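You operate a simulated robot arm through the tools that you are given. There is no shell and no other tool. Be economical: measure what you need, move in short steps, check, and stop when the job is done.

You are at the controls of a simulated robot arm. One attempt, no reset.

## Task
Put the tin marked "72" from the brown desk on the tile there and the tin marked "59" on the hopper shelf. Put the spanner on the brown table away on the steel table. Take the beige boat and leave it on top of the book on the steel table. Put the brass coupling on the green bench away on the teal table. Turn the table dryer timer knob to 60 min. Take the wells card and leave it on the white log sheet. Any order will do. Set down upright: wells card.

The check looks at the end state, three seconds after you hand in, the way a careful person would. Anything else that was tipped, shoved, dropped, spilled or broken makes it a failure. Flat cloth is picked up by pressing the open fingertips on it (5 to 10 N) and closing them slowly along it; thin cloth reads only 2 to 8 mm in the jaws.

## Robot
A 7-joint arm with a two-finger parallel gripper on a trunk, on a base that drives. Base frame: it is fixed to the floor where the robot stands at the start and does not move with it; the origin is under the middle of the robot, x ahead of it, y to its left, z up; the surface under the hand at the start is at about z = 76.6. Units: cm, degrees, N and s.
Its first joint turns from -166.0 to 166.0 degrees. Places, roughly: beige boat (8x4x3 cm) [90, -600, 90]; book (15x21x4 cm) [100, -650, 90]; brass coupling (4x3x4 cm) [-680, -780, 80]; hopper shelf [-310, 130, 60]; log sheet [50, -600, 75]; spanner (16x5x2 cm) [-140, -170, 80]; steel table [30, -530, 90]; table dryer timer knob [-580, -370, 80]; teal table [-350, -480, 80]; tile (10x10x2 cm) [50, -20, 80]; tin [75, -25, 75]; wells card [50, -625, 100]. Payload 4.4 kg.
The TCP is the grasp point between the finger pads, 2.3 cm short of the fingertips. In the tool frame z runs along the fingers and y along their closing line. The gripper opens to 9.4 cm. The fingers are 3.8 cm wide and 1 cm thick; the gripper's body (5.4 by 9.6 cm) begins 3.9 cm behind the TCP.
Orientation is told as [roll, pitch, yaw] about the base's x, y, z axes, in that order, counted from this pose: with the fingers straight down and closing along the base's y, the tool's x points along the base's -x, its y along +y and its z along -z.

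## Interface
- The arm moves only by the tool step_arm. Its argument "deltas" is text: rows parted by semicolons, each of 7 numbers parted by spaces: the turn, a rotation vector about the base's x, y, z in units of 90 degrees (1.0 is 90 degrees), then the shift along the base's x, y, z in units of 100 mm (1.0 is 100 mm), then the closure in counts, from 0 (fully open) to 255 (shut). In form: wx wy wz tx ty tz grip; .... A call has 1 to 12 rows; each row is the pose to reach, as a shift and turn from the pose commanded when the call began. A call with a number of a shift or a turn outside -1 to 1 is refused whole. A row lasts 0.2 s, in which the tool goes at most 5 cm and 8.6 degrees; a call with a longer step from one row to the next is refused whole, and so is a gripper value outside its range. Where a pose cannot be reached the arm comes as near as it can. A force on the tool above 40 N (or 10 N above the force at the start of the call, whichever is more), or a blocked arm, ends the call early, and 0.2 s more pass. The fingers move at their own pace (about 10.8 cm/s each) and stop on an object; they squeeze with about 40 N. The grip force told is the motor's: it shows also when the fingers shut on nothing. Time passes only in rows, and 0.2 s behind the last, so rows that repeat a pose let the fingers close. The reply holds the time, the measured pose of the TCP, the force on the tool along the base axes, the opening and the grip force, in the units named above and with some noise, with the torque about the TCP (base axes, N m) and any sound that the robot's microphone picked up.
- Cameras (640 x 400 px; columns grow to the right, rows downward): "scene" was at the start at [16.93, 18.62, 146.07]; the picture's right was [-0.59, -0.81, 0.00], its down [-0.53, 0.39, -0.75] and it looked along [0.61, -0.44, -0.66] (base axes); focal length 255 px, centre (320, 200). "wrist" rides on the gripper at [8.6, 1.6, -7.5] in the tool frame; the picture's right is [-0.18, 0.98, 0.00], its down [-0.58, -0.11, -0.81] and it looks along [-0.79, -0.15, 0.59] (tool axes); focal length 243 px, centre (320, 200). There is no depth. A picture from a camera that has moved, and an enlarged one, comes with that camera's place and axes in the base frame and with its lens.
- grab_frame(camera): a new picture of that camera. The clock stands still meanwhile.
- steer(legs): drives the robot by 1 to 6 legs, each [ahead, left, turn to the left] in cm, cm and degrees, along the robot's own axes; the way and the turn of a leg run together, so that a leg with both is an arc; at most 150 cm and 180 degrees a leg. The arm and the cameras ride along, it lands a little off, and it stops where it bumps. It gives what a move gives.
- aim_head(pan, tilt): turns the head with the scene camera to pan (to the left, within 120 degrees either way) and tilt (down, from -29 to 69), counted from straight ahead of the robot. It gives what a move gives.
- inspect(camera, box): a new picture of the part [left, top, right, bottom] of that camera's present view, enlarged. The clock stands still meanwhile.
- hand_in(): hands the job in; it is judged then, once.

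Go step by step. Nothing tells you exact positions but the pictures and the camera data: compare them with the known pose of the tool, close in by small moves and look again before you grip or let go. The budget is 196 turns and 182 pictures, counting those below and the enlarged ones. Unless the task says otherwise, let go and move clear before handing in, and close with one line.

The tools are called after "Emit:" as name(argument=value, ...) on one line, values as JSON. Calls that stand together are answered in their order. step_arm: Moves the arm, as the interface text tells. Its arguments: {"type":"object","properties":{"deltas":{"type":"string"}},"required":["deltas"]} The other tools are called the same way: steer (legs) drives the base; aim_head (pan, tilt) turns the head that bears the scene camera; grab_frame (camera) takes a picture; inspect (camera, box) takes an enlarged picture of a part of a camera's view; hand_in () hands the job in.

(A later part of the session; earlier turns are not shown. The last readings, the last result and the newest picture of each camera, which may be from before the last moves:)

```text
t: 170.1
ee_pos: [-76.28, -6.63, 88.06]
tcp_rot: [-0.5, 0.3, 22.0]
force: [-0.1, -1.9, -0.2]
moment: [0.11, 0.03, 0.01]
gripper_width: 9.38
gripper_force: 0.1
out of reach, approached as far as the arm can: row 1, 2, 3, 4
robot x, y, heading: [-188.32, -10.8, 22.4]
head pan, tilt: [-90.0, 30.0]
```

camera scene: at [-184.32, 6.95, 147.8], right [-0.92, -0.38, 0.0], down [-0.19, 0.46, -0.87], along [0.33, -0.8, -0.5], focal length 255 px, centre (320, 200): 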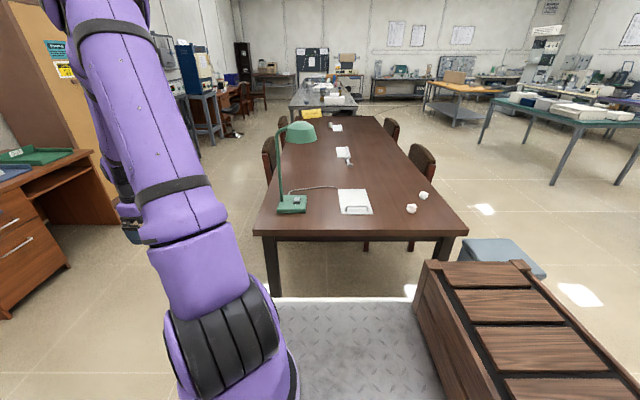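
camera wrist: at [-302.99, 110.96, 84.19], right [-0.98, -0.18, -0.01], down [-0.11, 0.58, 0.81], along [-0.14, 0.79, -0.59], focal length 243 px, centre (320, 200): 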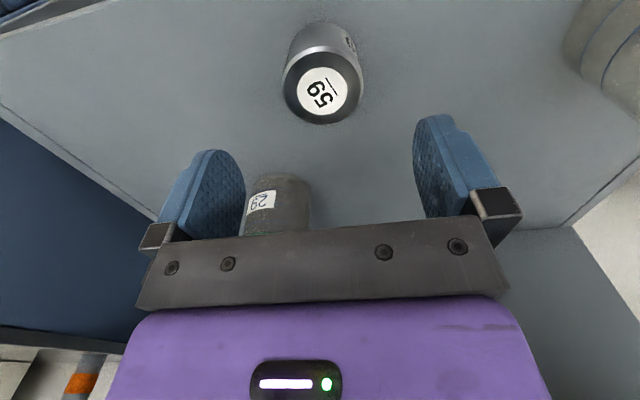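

Reach is about 87 cm from the arm's own axis (23 cm ahead, 10 right of centre). So I can stand along the table's east side, north of the chair, facing south. I first lift and pull the hand in front of the robot.

Emit:
step_arm(deltas="0 0 0 -0.2 0.1 0.4 0; 0 0 0 -0.4 0.2 0.8 0; 0 0 0 -0.6 0.3 1 0; 0 0 0 -0.8 0.4 1 0")

Emit:
step_arm(deltas="0 0 0 -0.3 0.15 0.4 0; 0 0 0 -0.6 0.3 0.8 0; 0 0 0 -0.9 0.45 1 0")

Emit:
step_arm(deltas="0 0 0 -0.3 0.15 0 0; 0 0 0 -0.6 0.3 0 0; 0 0 0 -0.9 0.45 0 0")

Emit:
step_arm(deltas="0 0 0 -0.3 0.15 0 0; 0 0 0 -0.6 0.3 0 0; 0 0 0 -0.9 0.45 0 0")

Emit:
step_arm(deltas="0 0 0 -0.3 0.15 0 0; 0 0 0 -0.6 0.3 0 0; 0 0 0 -0.6 0.3 0 0")

Emit:
steer(legs=[[75, 0, 0], [0, 0, -90], [60, 0, 0]])

Emit:
aim_head(pan=-40, tilt=45)

Emit:
grab_frame(camera="scene")

```text
t: 171.1
ee_pos: [-76.22, -1.52, 98.56]
tcp_rot: [-0.2, 0.2, 22.2]
force: [0.4, -0.2, -1.0]
moment: [0.0, 0.01, 0.01]
gripper_width: 9.41
gripper_force: 0.0
out of reach, approached as far as the arm can: row 1, 2, 3, 4
robot x, y, heading: [-187.68, -10.33, 22.6]
head pan, tilt: [-90.0, 30.0]
```

```text
refused: row 1 steps farther than a row can; nothing moved
```

```text
t: 171.9
ee_pos: [-76.76, 2.76, 98.83]
tcp_rot: [-0.5, 0.2, 22.2]
force: [-0.6, -0.4, 0.0]
moment: [-0.02, 0.03, -0.02]
gripper_width: 9.42
gripper_force: 0.0
out of reach, approached as far as the arm can: row 1, 2, 3
robot x, y, heading: [-188.06, -10.28, 22.6]
head pan, tilt: [-90.0, 30.0]
```

```text
t: 172.7
ee_pos: [-77.75, 9.24, 98.91]
tcp_rot: [-0.4, 0.2, 22.1]
force: [0.0, -0.7, 0.0]
moment: [0.06, 0.05, 0.0]
gripper_width: 9.38
gripper_force: 0.1
out of reach, approached as far as the arm can: row 1, 2, 3
robot x, y, heading: [-188.36, -10.22, 22.4]
head pan, tilt: [-90.0, 30.0]
```

```text
t: 173.5
ee_pos: [-78.84, 13.95, 99.22]
tcp_rot: [-0.4, 0.3, 22.2]
force: [-0.3, -0.8, -0.2]
moment: [-0.02, -0.02, 0.02]
gripper_width: 9.39
gripper_force: 0.0
out of reach, approached as far as the arm can: row 1, 2, 3
robot x, y, heading: [-188.32, -10.39, 22.6]
head pan, tilt: [-90.0, 30.0]
```

```text
t: 184.5
ee_pos: [-75.22, -149.18, 99.31]
tcp_rot: [-0.4, 0.2, -69.5]
force: [-0.1, -0.1, 0.0]
moment: [0.02, 0.04, 0.0]
gripper_width: 9.42
gripper_force: 0.0
robot x, y, heading: [-96.22, -39.13, -69.2]
head pan, tilt: [-90.0, 30.0]
```

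```text
t: 185.7
ee_pos: [-75.24, -148.95, 99.2]
tcp_rot: [-0.4, 0.3, -69.6]
force: [0.7, 0.2, 0.5]
moment: [-0.01, 0.03, 0.02]
gripper_width: 9.4
gripper_force: 0.1
robot x, y, heading: [-95.73, -38.99, -69.3]
head pan, tilt: [-40.0, 45.0]
```

```text
122 pictures are left
camera scene: at [-73.05, -47.7, 145.54], right [-0.94, 0.33, 0.0], down [0.23, 0.67, -0.71], along [-0.23, -0.67, -0.71], focal length 255 px, centre (320, 200)
```

scene: 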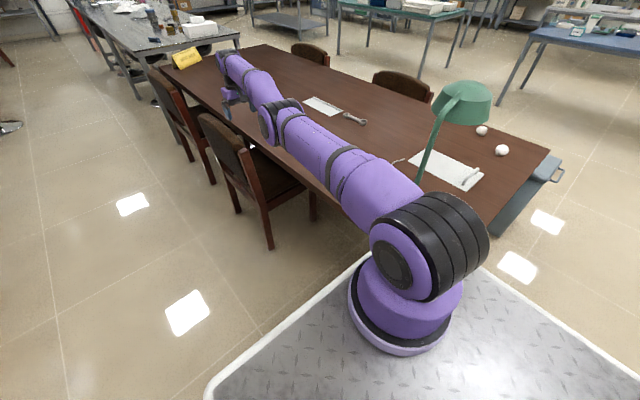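

The chair's near leg is at about 112 cm down the table's length, leaving room. Spanner at [-134.5, -167]. I raise the hand, sidestep 5 cm off the table edge, and advance.

Emit:
step_arm(deltas="0 0 0 -0.1 0.2 0.3 0; 0 0 0 -0.2 0.4 0.6 0; 0 0 0 -0.3 0.6 1 0; 0 0 0 -0.3 0.6 1 0")

Emit:
steer(legs=[[0, 5, 0], [0, 0, 1.5], [58, 0, 0]])

Emit:
aim_head(pan=-50, tilt=50)

Emit:
grab_frame(camera="scene")

```text
t: 186.7
ee_pos: [-77.04, -148.46, 109.97]
tcp_rot: [-0.4, 0.2, -69.4]
force: [0.7, 0.1, 0.6]
moment: [0.04, 0.0, -0.02]
gripper_width: 9.38
gripper_force: 0.0
out of reach, approached as far as the arm can: row 1, 2, 3, 4
robot x, y, heading: [-96.15, -39.25, -69.1]
head pan, tilt: [-40.0, 45.0]
```

```text
t: 190.9
ee_pos: [-47.48, -200.68, 109.81]
tcp_rot: [-0.3, 0.2, -68.0]
force: [-0.5, -0.5, -0.2]
moment: [-0.01, 0.01, -0.01]
gripper_width: 9.41
gripper_force: 0.1
robot x, y, heading: [-68.76, -91.56, -67.7]
head pan, tilt: [-40.0, 45.0]
```

```text
t: 191.6
ee_pos: [-47.44, -200.63, 109.94]
tcp_rot: [-0.4, 0.2, -68.0]
force: [-0.6, 0.4, -0.9]
moment: [0.04, 0.01, 0.0]
gripper_width: 9.4
gripper_force: 0.0
robot x, y, heading: [-68.83, -91.57, -68.0]
head pan, tilt: [-50.0, 50.0]
```

```text
121 pictures are left
camera scene: at [-47.16, -98.82, 144.85], right [-0.89, 0.46, 0.0], down [0.36, 0.68, -0.64], along [-0.3, -0.57, -0.77], focal length 255 px, centre (320, 200)
```

scene: 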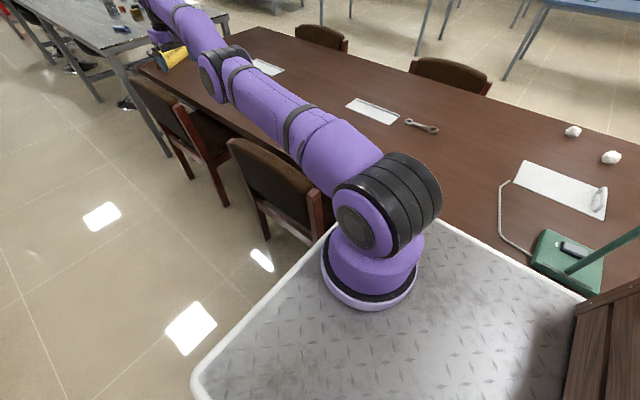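

Emit:
inspect(camera="scene", box=[340, 80, 460, 155])

```text
5.33 times, centred on (400, 118) of scene
camera zoom: at [-47.16, -98.82, 144.85], right [-0.89, 0.46, 0.0], down [0.36, 0.68, -0.64], along [-0.3, -0.57, -0.77], focal length 1358 px, centre (-107, 640)
```

zoom: 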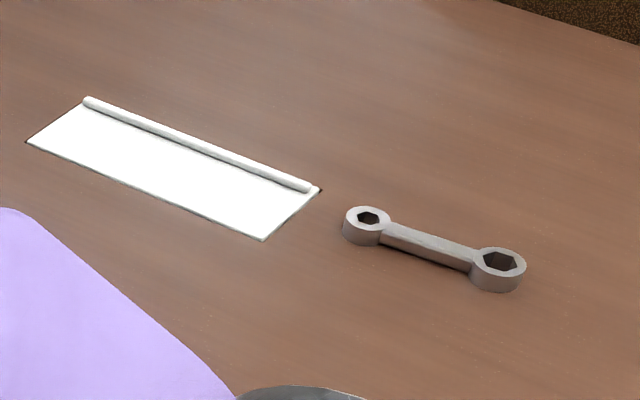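

Spanner: rings at about [-131, -170.6] and [-136.3, -160.8], centre [-133.6, -165.7]. I swing the hand over the table in a straight line at z=110.

Emit:
step_arm(deltas="0 0 0 -0.43 0.17 0 0; 0 0 0 -0.86 0.35 0 0")

Emit:
step_arm(deltas="0 0 0 -0.43 0.17 0 0; 0 0 0 -0.86 0.35 0 0")

Emit:
step_arm(deltas="0 0 0 -0.43 0.17 0 0; 0 0 0 -0.86 0.35 0 0")

Emit:
step_arm(deltas="0 0 0 -0.43 0.17 0 0; 0 0 0 -0.86 0.35 0 0")

Emit:
step_arm(deltas="0 0 0 -0.43 0.17 0 0; 0 0 0 -0.86 0.35 0 0")

Emit:
step_arm(deltas="0 0 0 -0.43 0.17 0 0; 0 0 0 -0.86 0.35 0 0")

Emit:
step_arm(deltas="0 0 0 -0.43 0.17 0 0; 0 0 0 -0.86 0.35 0 0")

Emit:
step_arm(deltas="0 0 0 -0.43 0.17 0 0; 0 0 0 -0.86 0.35 0 0")

Emit:
step_arm(deltas="0 0 0.04 -0.43 0.17 0 0; 0 0 0.08 -0.86 0.35 0 0;0 0 0.08 -0.86 0.35 0 0")

Emit:
grab_frame(camera="wrist")

Emit:
grab_frame(camera="scene")

```text
t: 192.2
ee_pos: [-54.93, -201.93, 110.64]
tcp_rot: [-0.3, 0.4, -67.9]
force: [0.0, -0.1, -0.3]
moment: [0.01, 0.08, -0.01]
gripper_width: 9.43
gripper_force: 0.1
out of reach, approached as far as the arm can: row 1, 2
robot x, y, heading: [-69.34, -91.8, -67.7]
head pan, tilt: [-50.0, 50.0]
```

```text
t: 192.8
ee_pos: [-63.25, -202.7, 111.19]
tcp_rot: [-0.4, 0.3, -68.0]
force: [1.5, 0.4, -1.3]
moment: [-0.01, 0.08, -0.02]
gripper_width: 9.4
gripper_force: 0.2
out of reach, approached as far as the arm can: row 1, 2
robot x, y, heading: [-69.23, -91.75, -67.6]
head pan, tilt: [-50.0, 50.0]
```

```text
t: 193.4
ee_pos: [-72.67, -202.5, 111.88]
tcp_rot: [-0.3, 0.3, -67.9]
force: [0.4, -0.2, 0.1]
moment: [0.04, 0.08, 0.02]
gripper_width: 9.39
gripper_force: 0.1
out of reach, approached as far as the arm can: row 1, 2
robot x, y, heading: [-69.09, -91.54, -67.5]
head pan, tilt: [-50.0, 50.0]
```

```text
t: 194.0
ee_pos: [-81.57, -201.27, 112.22]
tcp_rot: [-0.3, 0.3, -68.0]
force: [2.0, -0.3, 0.3]
moment: [0.0, 0.08, -0.01]
gripper_width: 9.4
gripper_force: 0.1
out of reach, approached as far as the arm can: row 1, 2
robot x, y, heading: [-69.36, -91.87, -67.4]
head pan, tilt: [-50.0, 50.0]
```

```text
t: 194.6
ee_pos: [-90.59, -199.15, 112.14]
tcp_rot: [-0.4, 0.3, -67.9]
force: [1.8, -0.2, 0.2]
moment: [0.02, 0.12, 0.02]
gripper_width: 9.41
gripper_force: 0.0
out of reach, approached as far as the arm can: row 1, 2
robot x, y, heading: [-68.95, -92.14, -67.8]
head pan, tilt: [-50.0, 50.0]
```

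```text
t: 195.2
ee_pos: [-99.19, -196.18, 112.74]
tcp_rot: [-0.4, 0.3, -67.8]
force: [0.8, -1.1, 0.6]
moment: [0.03, 0.06, 0.01]
gripper_width: 9.4
gripper_force: 0.1
out of reach, approached as far as the arm can: row 1, 2
robot x, y, heading: [-69.43, -91.79, -67.7]
head pan, tilt: [-50.0, 50.0]
```

```text
t: 195.8
ee_pos: [-107.61, -192.4, 112.79]
tcp_rot: [-0.4, 0.2, -68.0]
force: [1.0, -1.3, 1.1]
moment: [0.02, 0.08, -0.01]
gripper_width: 9.42
gripper_force: 0.0
out of reach, approached as far as the arm can: row 2
robot x, y, heading: [-68.94, -92.13, -67.5]
head pan, tilt: [-50.0, 50.0]
```

```text
t: 196.4
ee_pos: [-115.35, -187.64, 112.86]
tcp_rot: [-0.4, 0.2, -67.9]
force: [0.8, -1.2, 1.2]
moment: [0.04, 0.08, 0.02]
gripper_width: 9.39
gripper_force: 0.0
out of reach, approached as far as the arm can: row 1, 2
robot x, y, heading: [-69.1, -91.48, -67.6]
head pan, tilt: [-50.0, 50.0]
```

```text
t: 197.2
ee_pos: [-123.09, -182.43, 112.22]
tcp_rot: [-0.3, 0.2, -60.8]
force: [0.3, 0.0, -0.4]
moment: [-0.01, 0.0, 0.02]
gripper_width: 9.37
gripper_force: 0.1
out of reach, approached as far as the arm can: row 1, 2, 3
robot x, y, heading: [-69.25, -91.56, -67.9]
head pan, tilt: [-50.0, 50.0]
```

```text
119 pictures are left
camera wrist: at [-125.86, -174.21, 119.66], right [0.95, 0.32, -0.01], down [0.19, -0.56, 0.8], along [0.25, -0.76, -0.59], focal length 243 px, centre (320, 200)
```

wrist: 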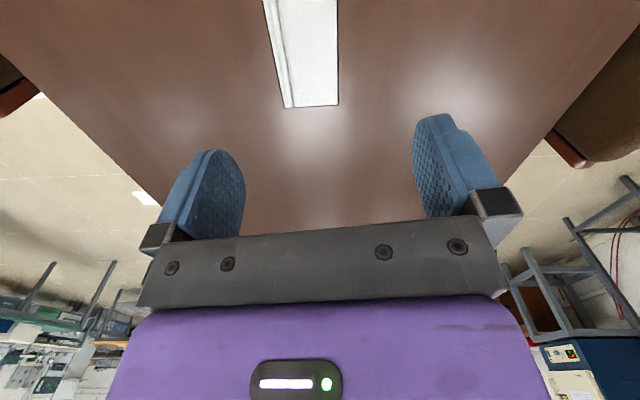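

```text
118 pictures are left
camera scene: at [-47.18, -98.82, 144.85], right [-0.89, 0.47, 0.0], down [0.36, 0.68, -0.64], along [-0.3, -0.57, -0.77], focal length 255 px, centre (320, 200)
```

scene: 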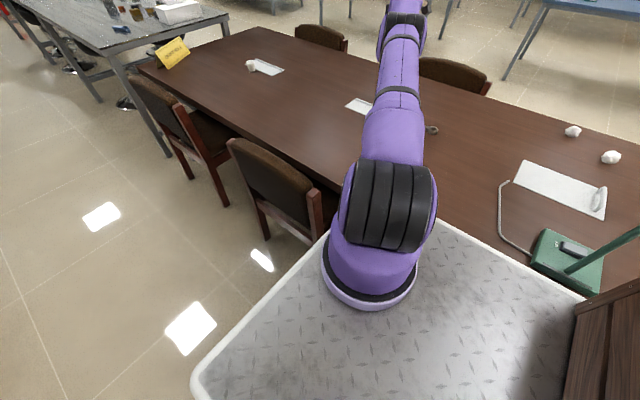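

I move on to directly above the spanner and descend some.

Emit:
step_arm(deltas="0 0 0 -0.2 0.4 0 0; 0 0 0 -0.4 0.8 -0.2 0; 0 0 0 -0.5 0.85 -0.5 0")

Emit:
step_arm(deltas="0 0 0 -0.25 0.35 -0.3 0; 0 0 0 -0.5 0.7 -0.6 0; 0 0 0 -0.55 0.82 -0.9 0; 0 0 0 -0.55 0.82 -0.9 0")

Emit:
grab_frame(camera="wrist")

```text
t: 198.0
ee_pos: [-130.59, -175.94, 107.64]
tcp_rot: [-0.2, 0.2, -60.8]
force: [-0.4, -0.4, 0.5]
moment: [-0.01, 0.04, 0.02]
gripper_width: 9.41
gripper_force: 0.1
out of reach, approached as far as the arm can: row 1, 2, 3
robot x, y, heading: [-68.92, -92.04, -67.7]
head pan, tilt: [-50.0, 50.0]
```

```text
refused: row 1 steps farther than a row can; nothing moved
```

```text
117 pictures are left
camera wrist: at [-133.31, -167.69, 115.15], right [0.95, 0.32, -0.01], down [0.19, -0.56, 0.8], along [0.25, -0.76, -0.59], focal length 243 px, centre (320, 200)
```

wrist: 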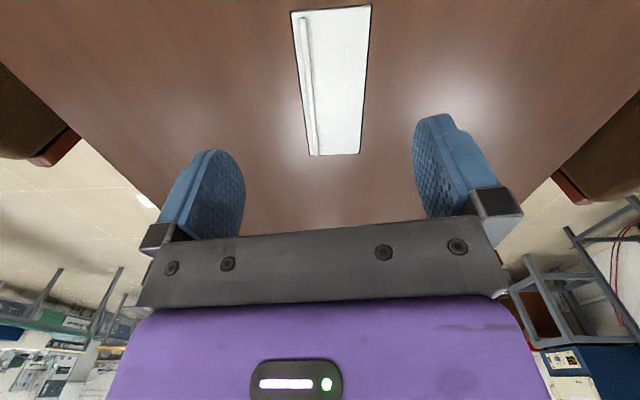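

Emit:
step_arm(deltas="0 0 0 -0.15 0.3 -0.2 0; 0 0 0 -0.3 0.6 -0.4 0; 0 0 0 -0.3 0.9 -0.6 0; 0 0 0 -0.3 0.98 -0.9 0; 0 0 0 -0.3 0.98 -0.9 0")

Emit:
grab_frame(camera="wrist")

```text
t: 199.2
ee_pos: [-137.41, -168.95, 98.54]
tcp_rot: [-0.3, 0.2, -60.8]
force: [0.3, 0.8, -0.1]
moment: [0.01, 0.0, 0.02]
gripper_width: 9.41
gripper_force: 0.0
out of reach, approached as far as the arm can: row 1, 2, 3, 4, 5
robot x, y, heading: [-69.29, -91.72, -67.8]
head pan, tilt: [-50.0, 50.0]
```

```text
116 pictures are left
camera wrist: at [-140.1, -160.68, 106.08], right [0.95, 0.32, -0.01], down [0.19, -0.56, 0.8], along [0.25, -0.76, -0.59], focal length 243 px, centre (320, 200)
```

wrist: 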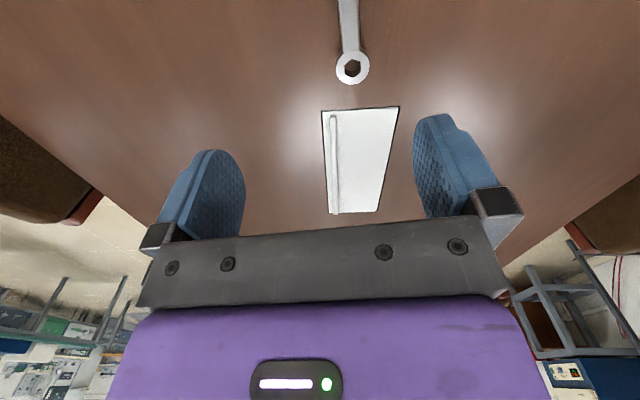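

Spanner centre from this view: [-135.4, -166.8], aligned with the hand. I correct and descend.

Emit:
step_arm(deltas="0 0 0 0.15 0.2 -0.2 0; 0 0 0 0.3 0.35 -0.4 0; 0 0 0 0.4 0.4 -0.7 0; 0 0 0 0.4 0.4 -0.7 0")

Emit:
grab_frame(camera="wrist")

```text
t: 200.2
ee_pos: [-137.23, -168.69, 91.04]
tcp_rot: [-0.3, 0.2, -60.9]
force: [-0.5, 0.1, 0.5]
moment: [0.0, 0.01, -0.01]
gripper_width: 9.38
gripper_force: 0.0
out of reach, approached as far as the arm can: row 1, 2, 3, 4
robot x, y, heading: [-69.31, -91.58, -67.5]
head pan, tilt: [-50.0, 50.0]
```

```text
115 pictures are left
camera wrist: at [-140.01, -160.45, 98.58], right [0.95, 0.32, -0.01], down [0.19, -0.56, 0.8], along [0.25, -0.76, -0.59], focal length 243 px, centre (320, 200)
```

wrist: 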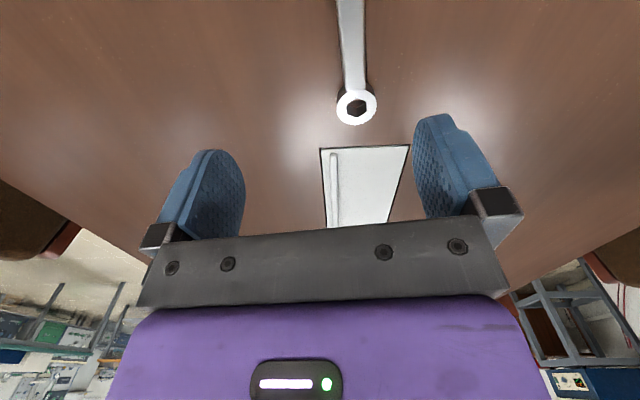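

Emit:
step_arm(deltas="0 0 0 0.3 0.2 0 0; 0 0 0 0.6 0.4 0 0; 0 0 0 0.6 0.4 0 0")

```text
t: 201.0
ee_pos: [-137.02, -169.03, 90.69]
tcp_rot: [-0.4, 0.3, -60.8]
force: [0.1, -0.3, -0.1]
moment: [0.01, -0.01, 0.02]
gripper_width: 9.41
gripper_force: 0.1
out of reach, approached as far as the arm can: row 1, 2, 3
robot x, y, heading: [-69.33, -92.19, -68.0]
head pan, tilt: [-50.0, 50.0]
```

Emit:
step_arm(deltas="0 0 0 0.3 0.2 0 0; 0 0 0 0.6 0.4 0 0; 0 0 0 0.9 0.6 0 0; 0 0 0 0.9 0.6 0 0")

```text
t: 202.0
ee_pos: [-136.81, -169.34, 90.4]
tcp_rot: [-0.3, 0.2, -60.8]
force: [-0.6, -1.5, 0.4]
moment: [-0.03, 0.01, -0.04]
gripper_width: 9.44
gripper_force: 0.1
out of reach, approached as far as the arm can: row 1, 2, 3, 4
robot x, y, heading: [-69.09, -91.47, -67.9]
head pan, tilt: [-50.0, 50.0]
```

The arm is stuck at full stretch (elbow straight) and won't pull in. I tilt the tool slightly outward to bend the elbow while commanding inward.

Emit:
step_arm(deltas="-0.05 0.067 0 0.1 0.08 0.1 0; -0.1 0.134 0 0.2 0.16 0.2 0; -0.15 0.2 0 0.3 0.24 0.3 0; -0.15 0.2 0 0.5 0.4 0.3 0; -0.15 0.2 0 0.8 0.6 0.3 0; -0.15 0.2 0 0.8 0.6 0.3 0")

Emit:
grab_frame(camera="scene")

```text
t: 203.4
ee_pos: [-141.6, -174.05, 93.83]
tcp_rot: [-22.7, -2.6, -60.4]
force: [0.2, -0.3, -0.1]
moment: [0.0, 0.03, 0.01]
gripper_width: 9.41
gripper_force: 0.0
out of reach, approached as far as the arm can: row 1, 2, 3, 4, 5, 6
robot x, y, heading: [-69.15, -91.65, -67.6]
head pan, tilt: [-50.0, 50.0]
```

```text
114 pictures are left
camera scene: at [-47.18, -98.82, 144.85], right [-0.89, 0.46, 0.0], down [0.36, 0.68, -0.64], along [-0.3, -0.57, -0.77], focal length 255 px, centre (320, 200)
```

scene: 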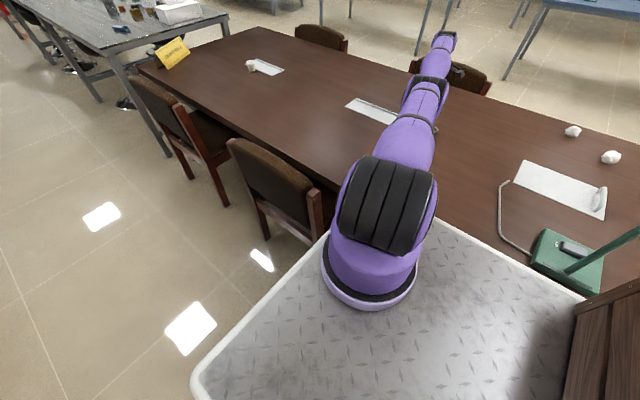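

The elbow is straight and the solver stalls. I restore the tilt and try moving up, then down, to unlock it.

Emit:
step_arm(deltas="0.05 -0.067 0 0 0 0.3 0; 0.1 -0.134 0 0 0 0.6 0; 0.15 -0.2 0 0 0 1 0; 0.15 -0.2 0 0 0 1 0")

Emit:
step_arm(deltas="0 0 0 0 0 0.4 0; 0 0 0 0 0 0.8 0; 0 0 0 0 0 1 0; 0 0 0 0 0 1 0")

Emit:
step_arm(deltas="0 0 0 0 0 0.4 0; 0 0 0 0 0 0.8 0; 0 0 0 0 0 1 0; 0 0 0 0 0 1 0")

Emit:
aim_head(pan=-70, tilt=10)

Emit:
grab_frame(camera="scene")

```text
t: 204.4
ee_pos: [-137.62, -168.48, 103.69]
tcp_rot: [-0.3, 0.2, -60.8]
force: [0.6, 0.4, 0.6]
moment: [-0.01, -0.03, 0.04]
gripper_width: 9.42
gripper_force: 0.1
out of reach, approached as far as the arm can: row 1, 2, 3, 4
robot x, y, heading: [-69.07, -91.77, -67.4]
head pan, tilt: [-50.0, 50.0]
```

```text
t: 205.4
ee_pos: [-136.73, -167.5, 112.73]
tcp_rot: [-0.4, 0.2, -60.7]
force: [0.4, -0.3, 0.3]
moment: [0.02, 0.02, 0.01]
gripper_width: 9.39
gripper_force: 0.0
out of reach, approached as far as the arm can: row 1, 2, 3, 4
robot x, y, heading: [-69.07, -91.9, -67.8]
head pan, tilt: [-50.0, 50.0]
```

```text
t: 206.4
ee_pos: [-135.46, -165.73, 122.67]
tcp_rot: [-0.4, 0.2, -60.8]
force: [0.3, -0.2, 0.6]
moment: [0.01, 0.0, 0.01]
gripper_width: 9.39
gripper_force: 0.1
out of reach, approached as far as the arm can: row 1, 2, 3, 4
robot x, y, heading: [-69.3, -91.71, -67.8]
head pan, tilt: [-50.0, 50.0]
```

```text
t: 207.5
ee_pos: [-135.46, -165.67, 122.58]
tcp_rot: [-0.5, 0.2, -60.8]
force: [0.3, 0.0, -0.1]
moment: [-0.01, 0.02, -0.01]
gripper_width: 9.42
gripper_force: 0.1
robot x, y, heading: [-69.05, -91.88, -67.6]
head pan, tilt: [-70.0, 10.0]
```

```text
113 pictures are left
camera scene: at [-50.47, -98.25, 151.03], right [-0.67, 0.74, 0.0], down [0.13, 0.12, -0.98], along [-0.73, -0.66, -0.17], focal length 255 px, centre (320, 200)
```

scene: 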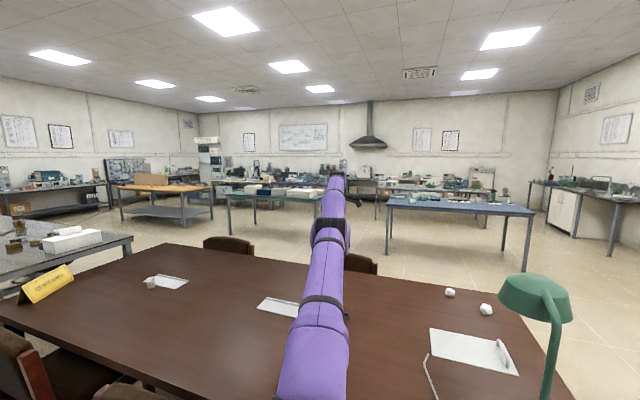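

I'm at full stretch right above the spanner. I tilt the tool strongly inward in free air, which should force the elbow to bend.

Emit:
step_arm(deltas="0.05 -0.067 0 0 0 0 0; 0.1 -0.134 0 0 0 0 0; 0.15 -0.2 0 0 0 0 0; 0.2 -0.267 0 0 0 0 0; 0.25 -0.333 0 0 0 0 0; 0.3 -0.4 0 0 0 0 0; 0.35 -0.467 0 0 0 0 0; 0.4 -0.533 0 0 0 0 0; 0.4 -0.533 0 0 0 0 0")

Emit:
grab_frame(camera="scene")

```text
t: 209.5
ee_pos: [-122.52, -153.16, 119.98]
tcp_rot: [39.7, 5.1, -58.9]
force: [-1.2, -0.5, -1.9]
moment: [0.03, -0.16, -0.05]
gripper_width: 9.4
gripper_force: 0.0
out of reach, approached as far as the arm can: row 1, 2, 3, 4, 5, 6, 7, 8, 9
robot x, y, heading: [-69.32, -91.78, -67.7]
head pan, tilt: [-70.0, 10.0]
```

```text
112 pictures are left
camera scene: at [-50.65, -98.34, 151.05], right [-0.67, 0.74, 0.0], down [0.13, 0.12, -0.98], along [-0.73, -0.66, -0.17], focal length 255 px, centre (320, 200)
```

scene: 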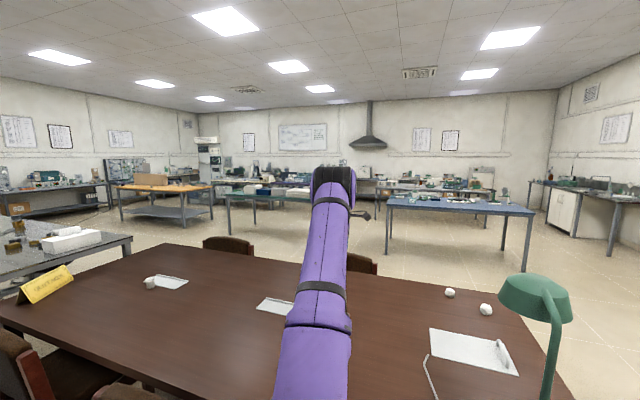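

The elbow has bent. Now I take the tilt back.

Emit:
step_arm(deltas="-0.05 0.067 0 0 0 0 0; -0.1 0.134 0 0 0 0 0; -0.15 0.2 0 0 0 0 0; -0.2 0.267 0 0 0 0 0; -0.25 0.333 0 0 0 0 0; -0.3 0.4 0 0 0 0 0; -0.35 0.467 0 0 0 0 0; -0.4 0.533 0 0 0 0 0; -0.4 0.533 0 0 0 0 0")

Emit:
aim_head(pan=-50, tilt=45)

Emit:
grab_frame(camera="scene")

```text
t: 211.5
ee_pos: [-122.16, -153.07, 119.52]
tcp_rot: [-19.9, -2.4, -60.3]
force: [0.0, -1.2, 0.0]
moment: [-0.02, 0.03, 0.0]
gripper_width: 9.41
gripper_force: 0.0
robot x, y, heading: [-69.36, -91.25, -67.9]
head pan, tilt: [-70.0, 10.0]
```

```text
t: 212.5
ee_pos: [-122.1, -153.12, 119.62]
tcp_rot: [-19.8, -2.4, -60.4]
force: [0.0, 0.4, 0.4]
moment: [0.0, 0.0, -0.01]
gripper_width: 9.43
gripper_force: 0.1
robot x, y, heading: [-69.43, -91.61, -67.7]
head pan, tilt: [-50.0, 45.0]
```

```text
111 pictures are left
camera scene: at [-47.38, -99.19, 145.54], right [-0.89, 0.47, 0.0], down [0.33, 0.63, -0.71], along [-0.33, -0.63, -0.71], focal length 255 px, centre (320, 200)
```

scene: 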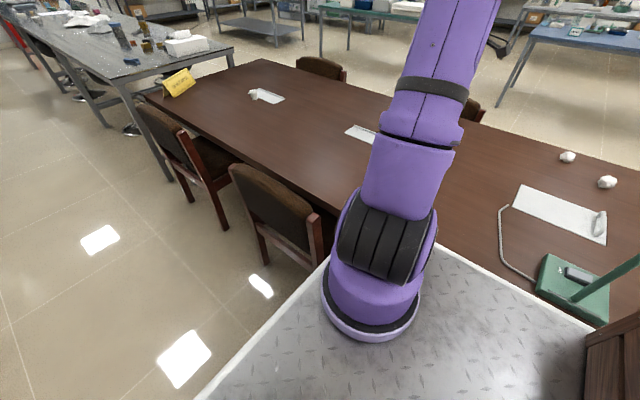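

Freed; the reply shows the command now follows the measured pose. I level the tool and go toward the spanner, staying inside full stretch.

Emit:
step_arm(deltas="0.045 -0.06 0 -0.2 -0.2 -0.3 0; 0.09 -0.12 0 -0.4 -0.4 -0.6 0; 0.133 -0.178 0 -0.6 -0.6 -0.9 0; 0.133 -0.178 0 -0.6 -0.6 -1 0")

Emit:
step_arm(deltas="0 0 0 -0.2 -0.2 -0.3 0; 0 0 0 -0.4 -0.4 -0.6 0; 0 0 0 -0.6 -0.6 -0.9 0; 0 0 0 -0.6 -0.6 -0.9 0")

Emit:
grab_frame(camera="wrist")

```text
t: 213.5
ee_pos: [-128.2, -159.17, 109.56]
tcp_rot: [0.0, 0.2, -60.8]
force: [0.5, -0.4, 0.4]
moment: [-0.04, 0.01, 0.02]
gripper_width: 9.42
gripper_force: 0.0
robot x, y, heading: [-68.87, -91.77, -68.0]
head pan, tilt: [-50.0, 45.0]
```

```text
t: 214.5
ee_pos: [-133.81, -165.34, 100.33]
tcp_rot: [0.0, 0.2, -60.9]
force: [0.3, 0.2, 0.6]
moment: [0.0, -0.01, -0.01]
gripper_width: 9.39
gripper_force: 0.1
robot x, y, heading: [-69.0, -91.74, -67.6]
head pan, tilt: [-50.0, 45.0]
```

```text
110 pictures are left
camera wrist: at [-136.59, -157.08, 107.91], right [0.95, 0.32, 0.0], down [0.19, -0.56, 0.8], along [0.26, -0.76, -0.59], focal length 243 px, centre (320, 200)
```

wrist: 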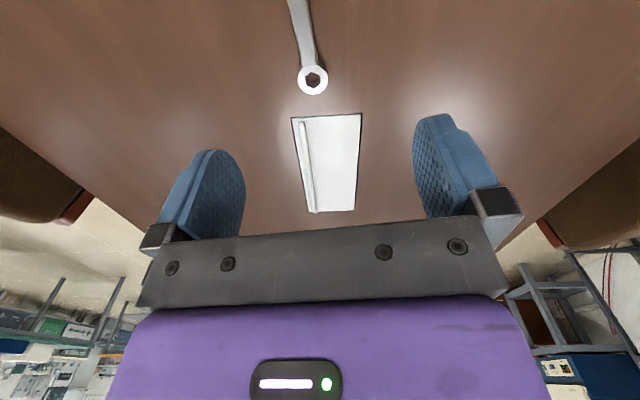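

Emit:
step_arm(deltas="0 0 0 -0.1 -0.12 -0.4 0; 0 0 0 -0.14 -0.17 -0.8 0; 0 0 0 -0.14 -0.17 -1 0; 0 0 0 -0.14 -0.17 -1 0")

Emit:
step_arm(deltas="0 0 0 0 0 -0.3 0; 0 0 0 0 0 -0.6 0; 0 0 0 0 0 -0.6 0")

Emit:
grab_frame(camera="wrist")

```text
t: 215.5
ee_pos: [-135.31, -167.02, 90.27]
tcp_rot: [0.0, 0.2, -60.8]
force: [0.0, 0.2, 0.2]
moment: [0.0, -0.03, -0.01]
gripper_width: 9.42
gripper_force: 0.1
robot x, y, heading: [-69.46, -92.0, -67.2]
head pan, tilt: [-50.0, 45.0]
```

```text
t: 216.3
ee_pos: [-135.15, -166.77, 84.41]
tcp_rot: [0.0, 0.2, -60.9]
force: [0.5, -0.3, -0.3]
moment: [0.03, 0.01, -0.02]
gripper_width: 9.4
gripper_force: 0.0
robot x, y, heading: [-69.52, -91.88, -67.6]
head pan, tilt: [-50.0, 45.0]
```

```text
109 pictures are left
camera wrist: at [-137.93, -158.64, 91.93], right [0.95, 0.32, 0.0], down [0.19, -0.56, 0.8], along [0.26, -0.76, -0.59], focal length 243 px, centre (320, 200)
```

wrist: 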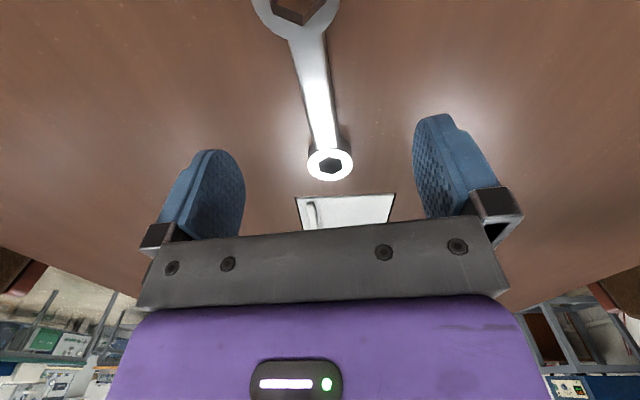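

Centred and aligned. I lower to the table and close on the handle.

Emit:
step_arm(deltas="0 0 0.01 0 0 -0.2 0; 0 0 0.01 0 0 -0.4 0; 0 0 0.01 0 0 -0.5 0; 0 0 0.01 0 0 -0.56 0; 0 0 0.01 0 0 -0.56 0")

Emit:
grab_frame(camera="wrist")

```text
t: 217.5
ee_pos: [-135.42, -166.75, 79.07]
tcp_rot: [0.1, 0.2, -59.9]
force: [-0.7, -1.2, 0.5]
moment: [0.02, -0.01, 0.04]
gripper_width: 9.4
gripper_force: 0.1
robot x, y, heading: [-69.14, -91.64, -67.6]
head pan, tilt: [-50.0, 45.0]
```

```text
108 pictures are left
camera wrist: at [-138.36, -158.52, 86.49], right [0.94, 0.33, 0.0], down [0.2, -0.56, 0.8], along [0.27, -0.76, -0.59], focal length 243 px, centre (320, 200)
```

wrist: 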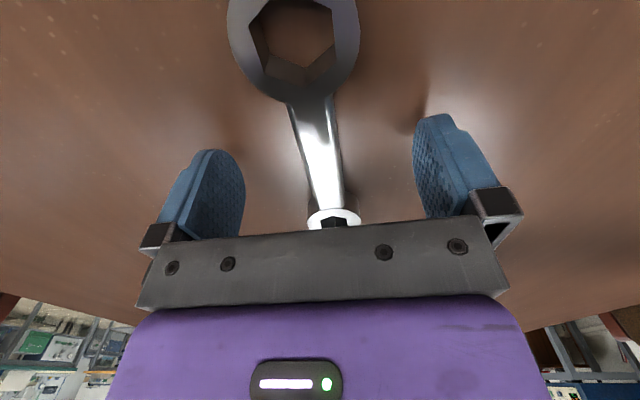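

Emit:
step_arm(deltas="0 0 0 0 0 -0.03 0; 0 0 0 0 0 -0.03 100; 0 0 0 0 0 -0.03 180; 0 0 0 0 0 -0.03 255; 0 0 0 0 0 -0.03 255; 0 0 0 0 0 -0.03 255; 0 0 0 0 0 0 255; 0 0 0 0 0 0.05 255; 0 0 0 0 0 0.12 255; 0 0 0 0 0 0.2 255; 0 0 0 0 0 0.3 255; 0 0 0 0 0 0.4 255")

Emit:
grab_frame(camera="wrist")

```text
t: 220.1
ee_pos: [-135.4, -166.49, 82.91]
tcp_rot: [0.1, 0.2, -59.9]
force: [0.2, 0.2, -1.8]
moment: [-0.01, -0.03, 0.0]
gripper_width: 4.07
gripper_force: 39.8
robot x, y, heading: [-69.17, -91.88, -67.8]
head pan, tilt: [-50.0, 45.0]
```

```text
107 pictures are left
camera wrist: at [-138.46, -158.37, 90.51], right [0.94, 0.33, 0.0], down [0.2, -0.56, 0.8], along [0.27, -0.76, -0.59], focal length 243 px, centre (320, 200)
```

wrist: 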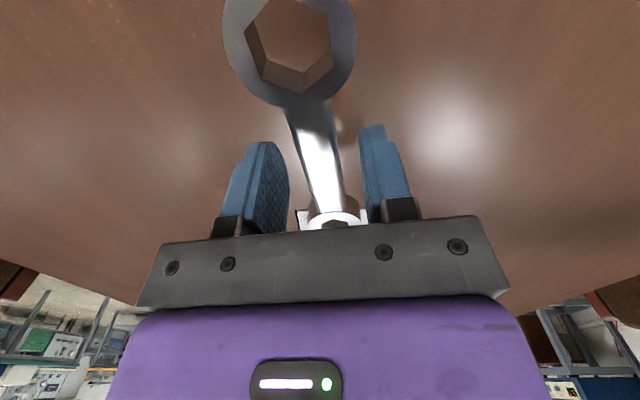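

It's held (4.1 cm, likely on the small ring's edge). I lift slowly and check it stays level.

Emit:
step_arm(deltas="0 0 0 0.03 0.02 0.05 255; 0 0 0 0.06 0.05 0.12 255; 0 0 0 0.1 0.08 0.2 255; 0 0 0 0.15 0.12 0.3 255; 0 0 0 0.2 0.16 0.4 255; 0 0 0 0.25 0.2 0.5 255; 0 0 0 0.3 0.24 0.6 255; 0 0 0 0.35 0.28 0.7 255; 0 0 0 0.4 0.32 0.8 255; 0 0 0 0.45 0.36 0.9 255; 0 0 0 0.5 0.4 1 255")

Emit:
grab_frame(camera="wrist")

Emit:
aim_head(pan=-60, tilt=35)

Emit:
grab_frame(camera="scene")

```text
t: 222.5
ee_pos: [-130.42, -162.71, 92.88]
tcp_rot: [0.0, 0.3, -60.0]
force: [-1.1, 0.2, -1.7]
moment: [0.01, 0.05, 0.0]
gripper_width: 4.06
gripper_force: 39.7
robot x, y, heading: [-69.25, -91.9, -67.7]
head pan, tilt: [-50.0, 45.0]
```

```text
106 pictures are left
camera wrist: at [-133.36, -154.49, 100.41], right [0.94, 0.33, 0.0], down [0.2, -0.56, 0.8], along [0.27, -0.76, -0.59], focal length 243 px, centre (320, 200)
```

wrist: 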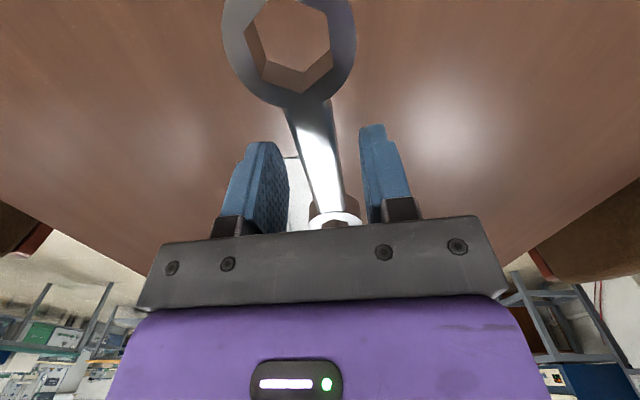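

```text
t: 223.2
ee_pos: [-130.44, -162.74, 92.94]
tcp_rot: [0.0, 0.2, -59.9]
force: [-0.1, -0.8, -0.9]
moment: [0.0, -0.02, 0.0]
gripper_width: 4.05
gripper_force: 40.1
robot x, y, heading: [-69.09, -91.66, -67.8]
head pan, tilt: [-60.0, 35.0]
```

```text
105 pictures are left
camera scene: at [-48.98, -98.97, 147.02], right [-0.79, 0.61, 0.0], down [0.35, 0.45, -0.82], along [-0.5, -0.65, -0.57], focal length 255 px, centre (320, 200)
```

scene: 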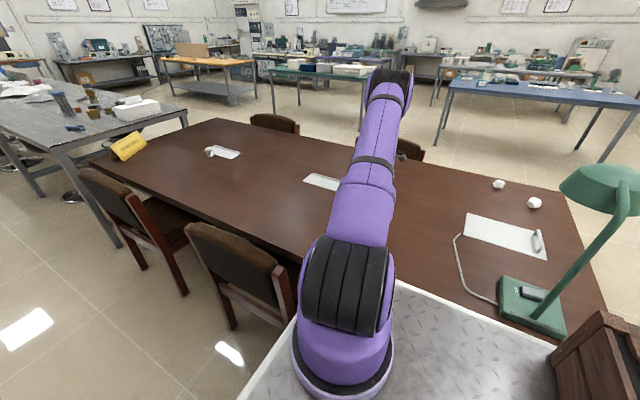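

Spanner held level. I raise and bring the arm in front of the robot, then look south toward the steel table.

Emit:
step_arm(deltas="0 0 0 0.05 0 0.15 255; 0 0 0 0.15 0 0.4 255; 0 0 0 0.3 -0.02 0.7 255; 0 0 0 0.45 -0.03 0.9 255; 0 0 0 0.6 -0.05 1 255")

Emit:
step_arm(deltas="0 0 0 0.2 -0.02 0.15 255; 0 0 0 0.45 -0.04 0.3 255; 0 0 0 0.7 -0.06 0.45 255; 0 0 0 0.95 -0.08 0.5 255")

Emit:
step_arm(deltas="0 0 0 0.2 -0.02 0 255; 0 0 0 0.45 -0.04 0 255; 0 0 0 0.7 -0.06 0 255; 0 0 0 0.95 -0.08 0 255")

Emit:
step_arm(deltas="0 0 0 0.2 -0.02 0 255; 0 0 0 0.45 -0.04 0 255; 0 0 0 0.7 -0.06 0 255; 0 0 0 0.95 -0.08 0 255")

Emit:
step_arm(deltas="0 0 0 0.2 -0.02 0 255; 0 0 0 0.45 -0.04 0 255; 0 0 0 0.7 -0.06 0 255; 0 0 0 0.95 -0.08 0 255")

Emit:
step_arm(deltas="0 0 0 0.2 -0.02 0 255; 0 0 0 0.45 -0.04 0 255; 0 0 0 0.7 -0.06 0 255; 0 0 0 0.95 -0.08 0 255")

Emit:
step_arm(deltas="0 0 0 0.2 -0.02 0 255; 0 0 0 0.45 -0.04 0 255; 0 0 0 0.7 -0.06 0 255; 0 0 0 0.9 -0.08 0 255; 0 0 0 0.95 -0.08 0 255")

Emit:
aim_head(pan=15, tilt=20)

Emit:
grab_frame(camera="scene")

```text
t: 224.4
ee_pos: [-124.49, -163.16, 102.9]
tcp_rot: [0.0, 0.2, -59.9]
force: [-0.6, 0.4, -1.6]
moment: [0.0, -0.01, -0.01]
gripper_width: 4.03
gripper_force: 39.5
robot x, y, heading: [-69.28, -92.08, -67.6]
head pan, tilt: [-60.0, 35.0]
```

```text
t: 225.4
ee_pos: [-115.08, -163.63, 107.75]
tcp_rot: [0.0, 0.2, -60.0]
force: [-0.3, 0.3, -2.0]
moment: [0.0, -0.05, 0.02]
gripper_width: 4.02
gripper_force: 40.0
robot x, y, heading: [-68.99, -91.59, -67.9]
head pan, tilt: [-60.0, 35.0]
```

```text
t: 226.4
ee_pos: [-105.65, -164.53, 107.83]
tcp_rot: [0.0, 0.1, -59.9]
force: [-0.9, 0.0, -1.4]
moment: [-0.02, 0.01, -0.03]
gripper_width: 4.04
gripper_force: 39.9
robot x, y, heading: [-69.46, -91.69, -67.7]
head pan, tilt: [-60.0, 35.0]
```

```text
t: 227.4
ee_pos: [-96.07, -165.58, 108.13]
tcp_rot: [-0.1, 0.2, -59.9]
force: [-1.0, 0.1, -0.7]
moment: [0.01, -0.01, 0.0]
gripper_width: 4.05
gripper_force: 39.8
robot x, y, heading: [-69.14, -91.77, -67.7]
head pan, tilt: [-60.0, 35.0]
```

```text
t: 228.4
ee_pos: [-86.76, -166.36, 107.85]
tcp_rot: [0.1, 0.2, -60.0]
force: [-1.5, -0.1, -1.7]
moment: [0.01, -0.01, 0.0]
gripper_width: 4.05
gripper_force: 40.0
robot x, y, heading: [-69.23, -91.7, -67.6]
head pan, tilt: [-60.0, 35.0]
```

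```text
t: 229.4
ee_pos: [-77.19, -167.04, 107.86]
tcp_rot: [0.1, 0.3, -60.0]
force: [0.1, -0.6, -1.7]
moment: [-0.01, -0.02, 0.0]
gripper_width: 4.07
gripper_force: 40.0
robot x, y, heading: [-69.68, -91.62, -67.9]
head pan, tilt: [-60.0, 35.0]
```

```text
t: 230.6
ee_pos: [-67.59, -168.02, 108.02]
tcp_rot: [-0.1, 0.2, -59.9]
force: [-0.3, 0.0, -1.5]
moment: [0.0, -0.02, 0.02]
gripper_width: 4.07
gripper_force: 39.8
robot x, y, heading: [-69.41, -91.37, -67.6]
head pan, tilt: [-60.0, 35.0]
```

```text
t: 232.1
ee_pos: [-67.6, -167.93, 108.06]
tcp_rot: [0.0, 0.3, -59.9]
force: [0.2, 0.2, -1.5]
moment: [0.03, 0.0, 0.01]
gripper_width: 4.05
gripper_force: 40.3
robot x, y, heading: [-69.18, -91.93, -67.5]
head pan, tilt: [15.0, 20.0]
```

```text
104 pictures are left
camera scene: at [-37.95, -99.41, 149.4], right [-0.8, -0.61, 0.0], down [-0.21, 0.27, -0.94], along [0.57, -0.75, -0.34], focal length 255 px, centre (320, 200)
```

scene: 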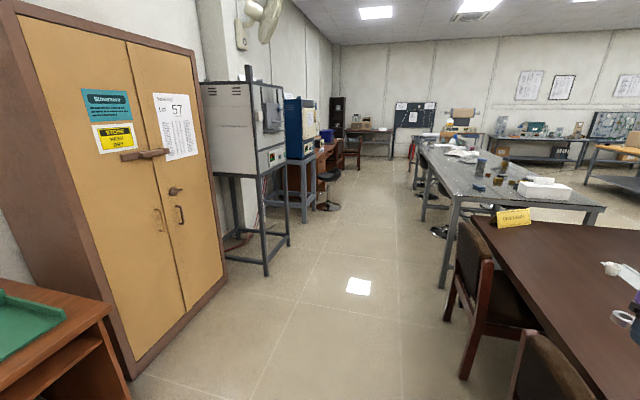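

The steel table runs south with a free aisle on its east side. I sidestep and drive down the aisle, then look.

Emit:
steer(legs=[[0, 16, 0], [140, 0, 0], [140, 0, 0]])

Emit:
aim_head(pan=-30, tilt=25)

Emit:
grab_frame(camera="scene")

```text
t: 246.9
ee_pos: [45.86, -427.36, 107.95]
tcp_rot: [0.1, 0.2, -63.0]
force: [-0.2, -0.6, -1.8]
moment: [0.01, -0.02, 0.01]
gripper_width: 4.03
gripper_force: 39.8
robot x, y, heading: [48.11, -350.86, -70.7]
head pan, tilt: [15.0, 20.0]
```

```text
t: 248.0
ee_pos: [45.9, -427.34, 108.02]
tcp_rot: [-0.1, 0.2, -63.0]
force: [0.5, 0.5, -1.2]
moment: [0.01, 0.0, -0.02]
gripper_width: 4.08
gripper_force: 40.0
robot x, y, heading: [48.4, -350.87, -70.6]
head pan, tilt: [-30.0, 25.0]
```

```text
103 pictures are left
camera scene: at [72.14, -361.74, 148.6], right [-0.98, 0.19, 0.0], down [0.08, 0.42, -0.91], along [-0.17, -0.89, -0.42], focal length 255 px, centre (320, 200)
```

scene: 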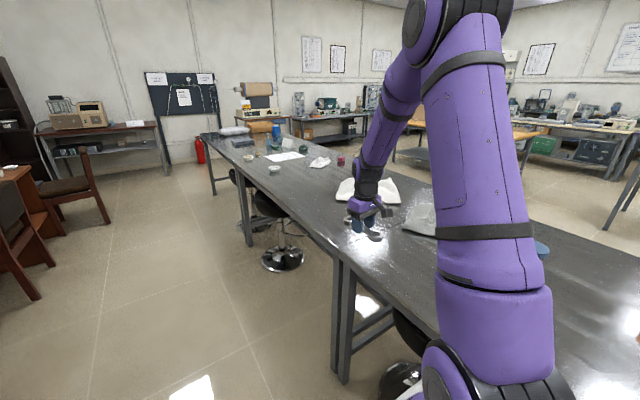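

Emit:
inspect(camera="scene", box=[190, 100, 390, 225])

Emit:
grab_frame(camera="wrist")

```text
3.20 times, centred on (290, 162) of scene
camera zoom: at [72.14, -361.74, 148.6], right [-0.98, 0.19, 0.0], down [0.08, 0.42, -0.91], along [-0.17, -0.89, -0.42], focal length 815 px, centre (416, 320)
```

zoom: 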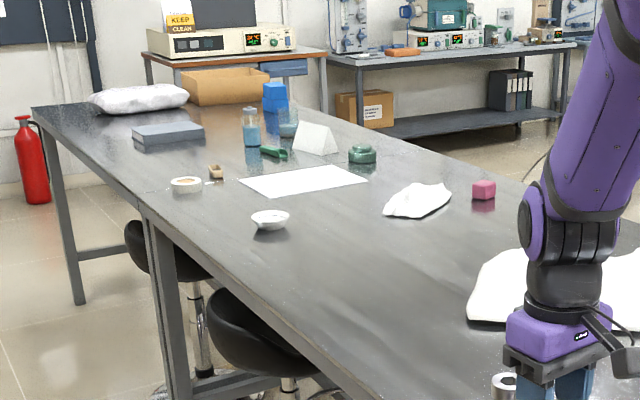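

```text
101 pictures are left
camera wrist: at [43.44, -418.99, 115.55], right [0.96, 0.28, 0.0], down [0.17, -0.57, 0.8], along [0.23, -0.77, -0.59], focal length 243 px, centre (320, 200)
```

wrist: 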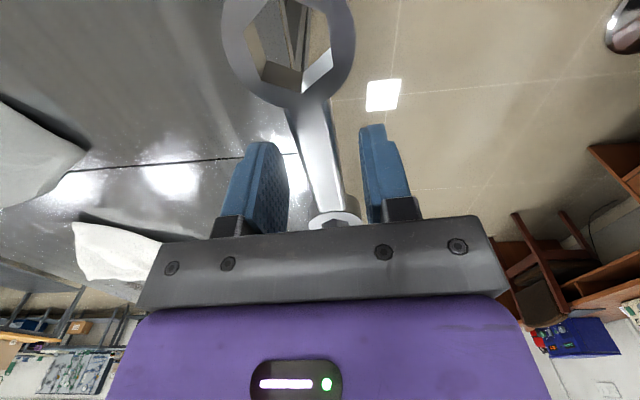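

The steel table's items: book, small beige boat beside a tape roll, white tent card (wells), white log sheet. The near east part of it is empty around [58, -520], good for the spanner. I straighten and drive on.

Emit:
steer(legs=[[0, 0, 3], [88, 0, 0]])

Emit:
aim_head(pan=-45, tilt=40)

Emit:
grab_frame(camera="scene")

```text
t: 252.9
ee_pos: [82.63, -506.4, 108.02]
tcp_rot: [0.0, 0.2, -59.8]
force: [-0.2, 0.2, -1.9]
moment: [0.01, 0.01, 0.02]
gripper_width: 4.02
gripper_force: 39.7
robot x, y, heading: [80.99, -429.95, -67.6]
head pan, tilt: [-30.0, 25.0]
```

```text
t: 253.7
ee_pos: [82.62, -506.42, 108.07]
tcp_rot: [0.0, 0.2, -59.8]
force: [-0.5, 0.2, -1.3]
moment: [0.02, 0.03, 0.03]
gripper_width: 4.03
gripper_force: 41.0
robot x, y, heading: [80.47, -430.47, -67.8]
head pan, tilt: [-45.0, 40.0]
```

```text
100 pictures are left
camera scene: at [103.17, -438.23, 146.27], right [-0.92, 0.38, 0.0], down [0.25, 0.59, -0.77], along [-0.29, -0.71, -0.64], focal length 255 px, centre (320, 200)
```

scene: 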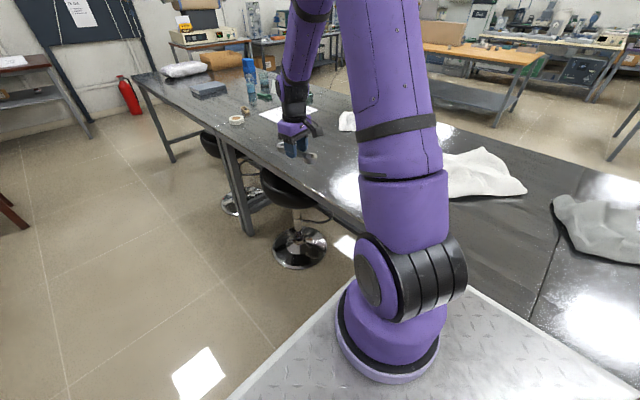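

I move the hand over the empty part of the steel table and start lowering.

Emit:
step_arm(deltas="0 0 0 -0.2 -0.13 0 255; 0 0 0 -0.45 -0.3 0 255; 0 0 0 -0.7 -0.45 0 255; 0 0 0 -0.9 -0.55 0 255")

Emit:
step_arm(deltas="0 0 0 -0.2 -0.13 0 255; 0 0 0 -0.45 -0.3 -0.2 255; 0 0 0 -0.7 -0.45 -0.5 255; 0 0 0 -0.9 -0.55 -0.7 255")

Emit:
step_arm(deltas="0 0 0 -0.2 -0.13 -0.2 255; 0 0 0 -0.45 -0.3 -0.4 255; 0 0 0 -0.6 -0.45 -0.6 255; 0 0 0 -0.6 -0.5 -0.9 255; 0 0 0 -0.6 -0.5 -0.9 255")

Emit:
grab_frame(camera="wrist")

Emit:
grab_frame(camera="scene")

```text
t: 254.7
ee_pos: [73.7, -512.14, 107.99]
tcp_rot: [0.0, 0.2, -59.7]
force: [1.2, 0.4, -1.8]
moment: [-0.02, 0.05, 0.0]
gripper_width: 4.05
gripper_force: 40.3
robot x, y, heading: [80.91, -430.53, -67.4]
head pan, tilt: [-45.0, 40.0]
```

```text
t: 255.7
ee_pos: [65.05, -517.26, 101.08]
tcp_rot: [0.0, 0.2, -59.7]
force: [-0.1, 1.1, -0.7]
moment: [-0.03, 0.03, -0.03]
gripper_width: 4.06
gripper_force: 39.5
robot x, y, heading: [80.15, -430.37, -67.5]
head pan, tilt: [-45.0, 40.0]
```

```text
t: 256.9
ee_pos: [58.83, -522.4, 91.77]
tcp_rot: [-0.1, 0.4, -59.8]
force: [0.5, 0.6, -1.2]
moment: [-0.01, -0.01, 0.03]
gripper_width: 4.04
gripper_force: 40.1
robot x, y, heading: [80.92, -430.25, -67.7]
head pan, tilt: [-45.0, 40.0]
```

```text
99 pictures are left
camera wrist: at [55.87, -514.19, 99.37], right [0.94, 0.34, 0.0], down [0.2, -0.56, 0.8], along [0.27, -0.76, -0.59], focal length 243 px, centre (320, 200)
```

wrist: 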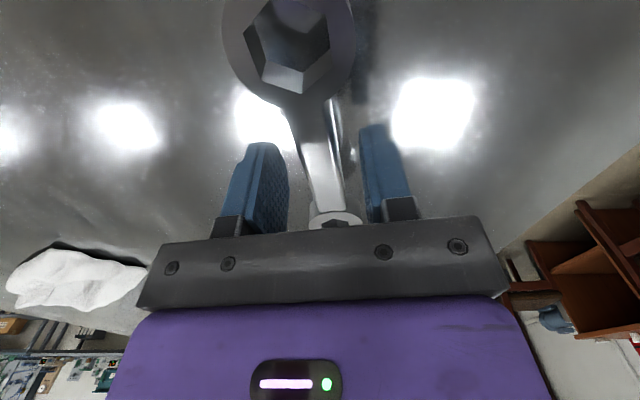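

```text
98 pictures are left
camera scene: at [103.17, -438.22, 146.26], right [-0.92, 0.38, 0.0], down [0.25, 0.59, -0.77], along [-0.29, -0.71, -0.64], focal length 255 px, centre (320, 200)
```

scene: 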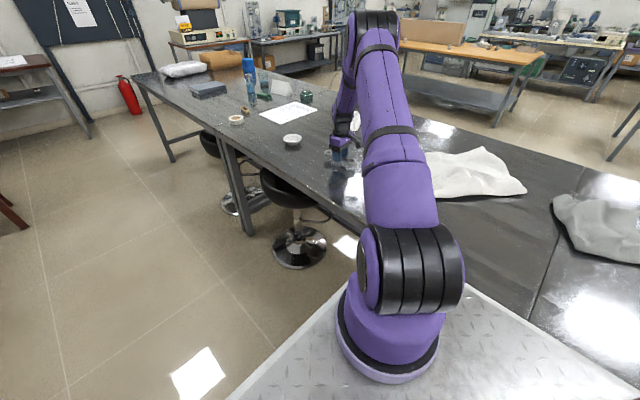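

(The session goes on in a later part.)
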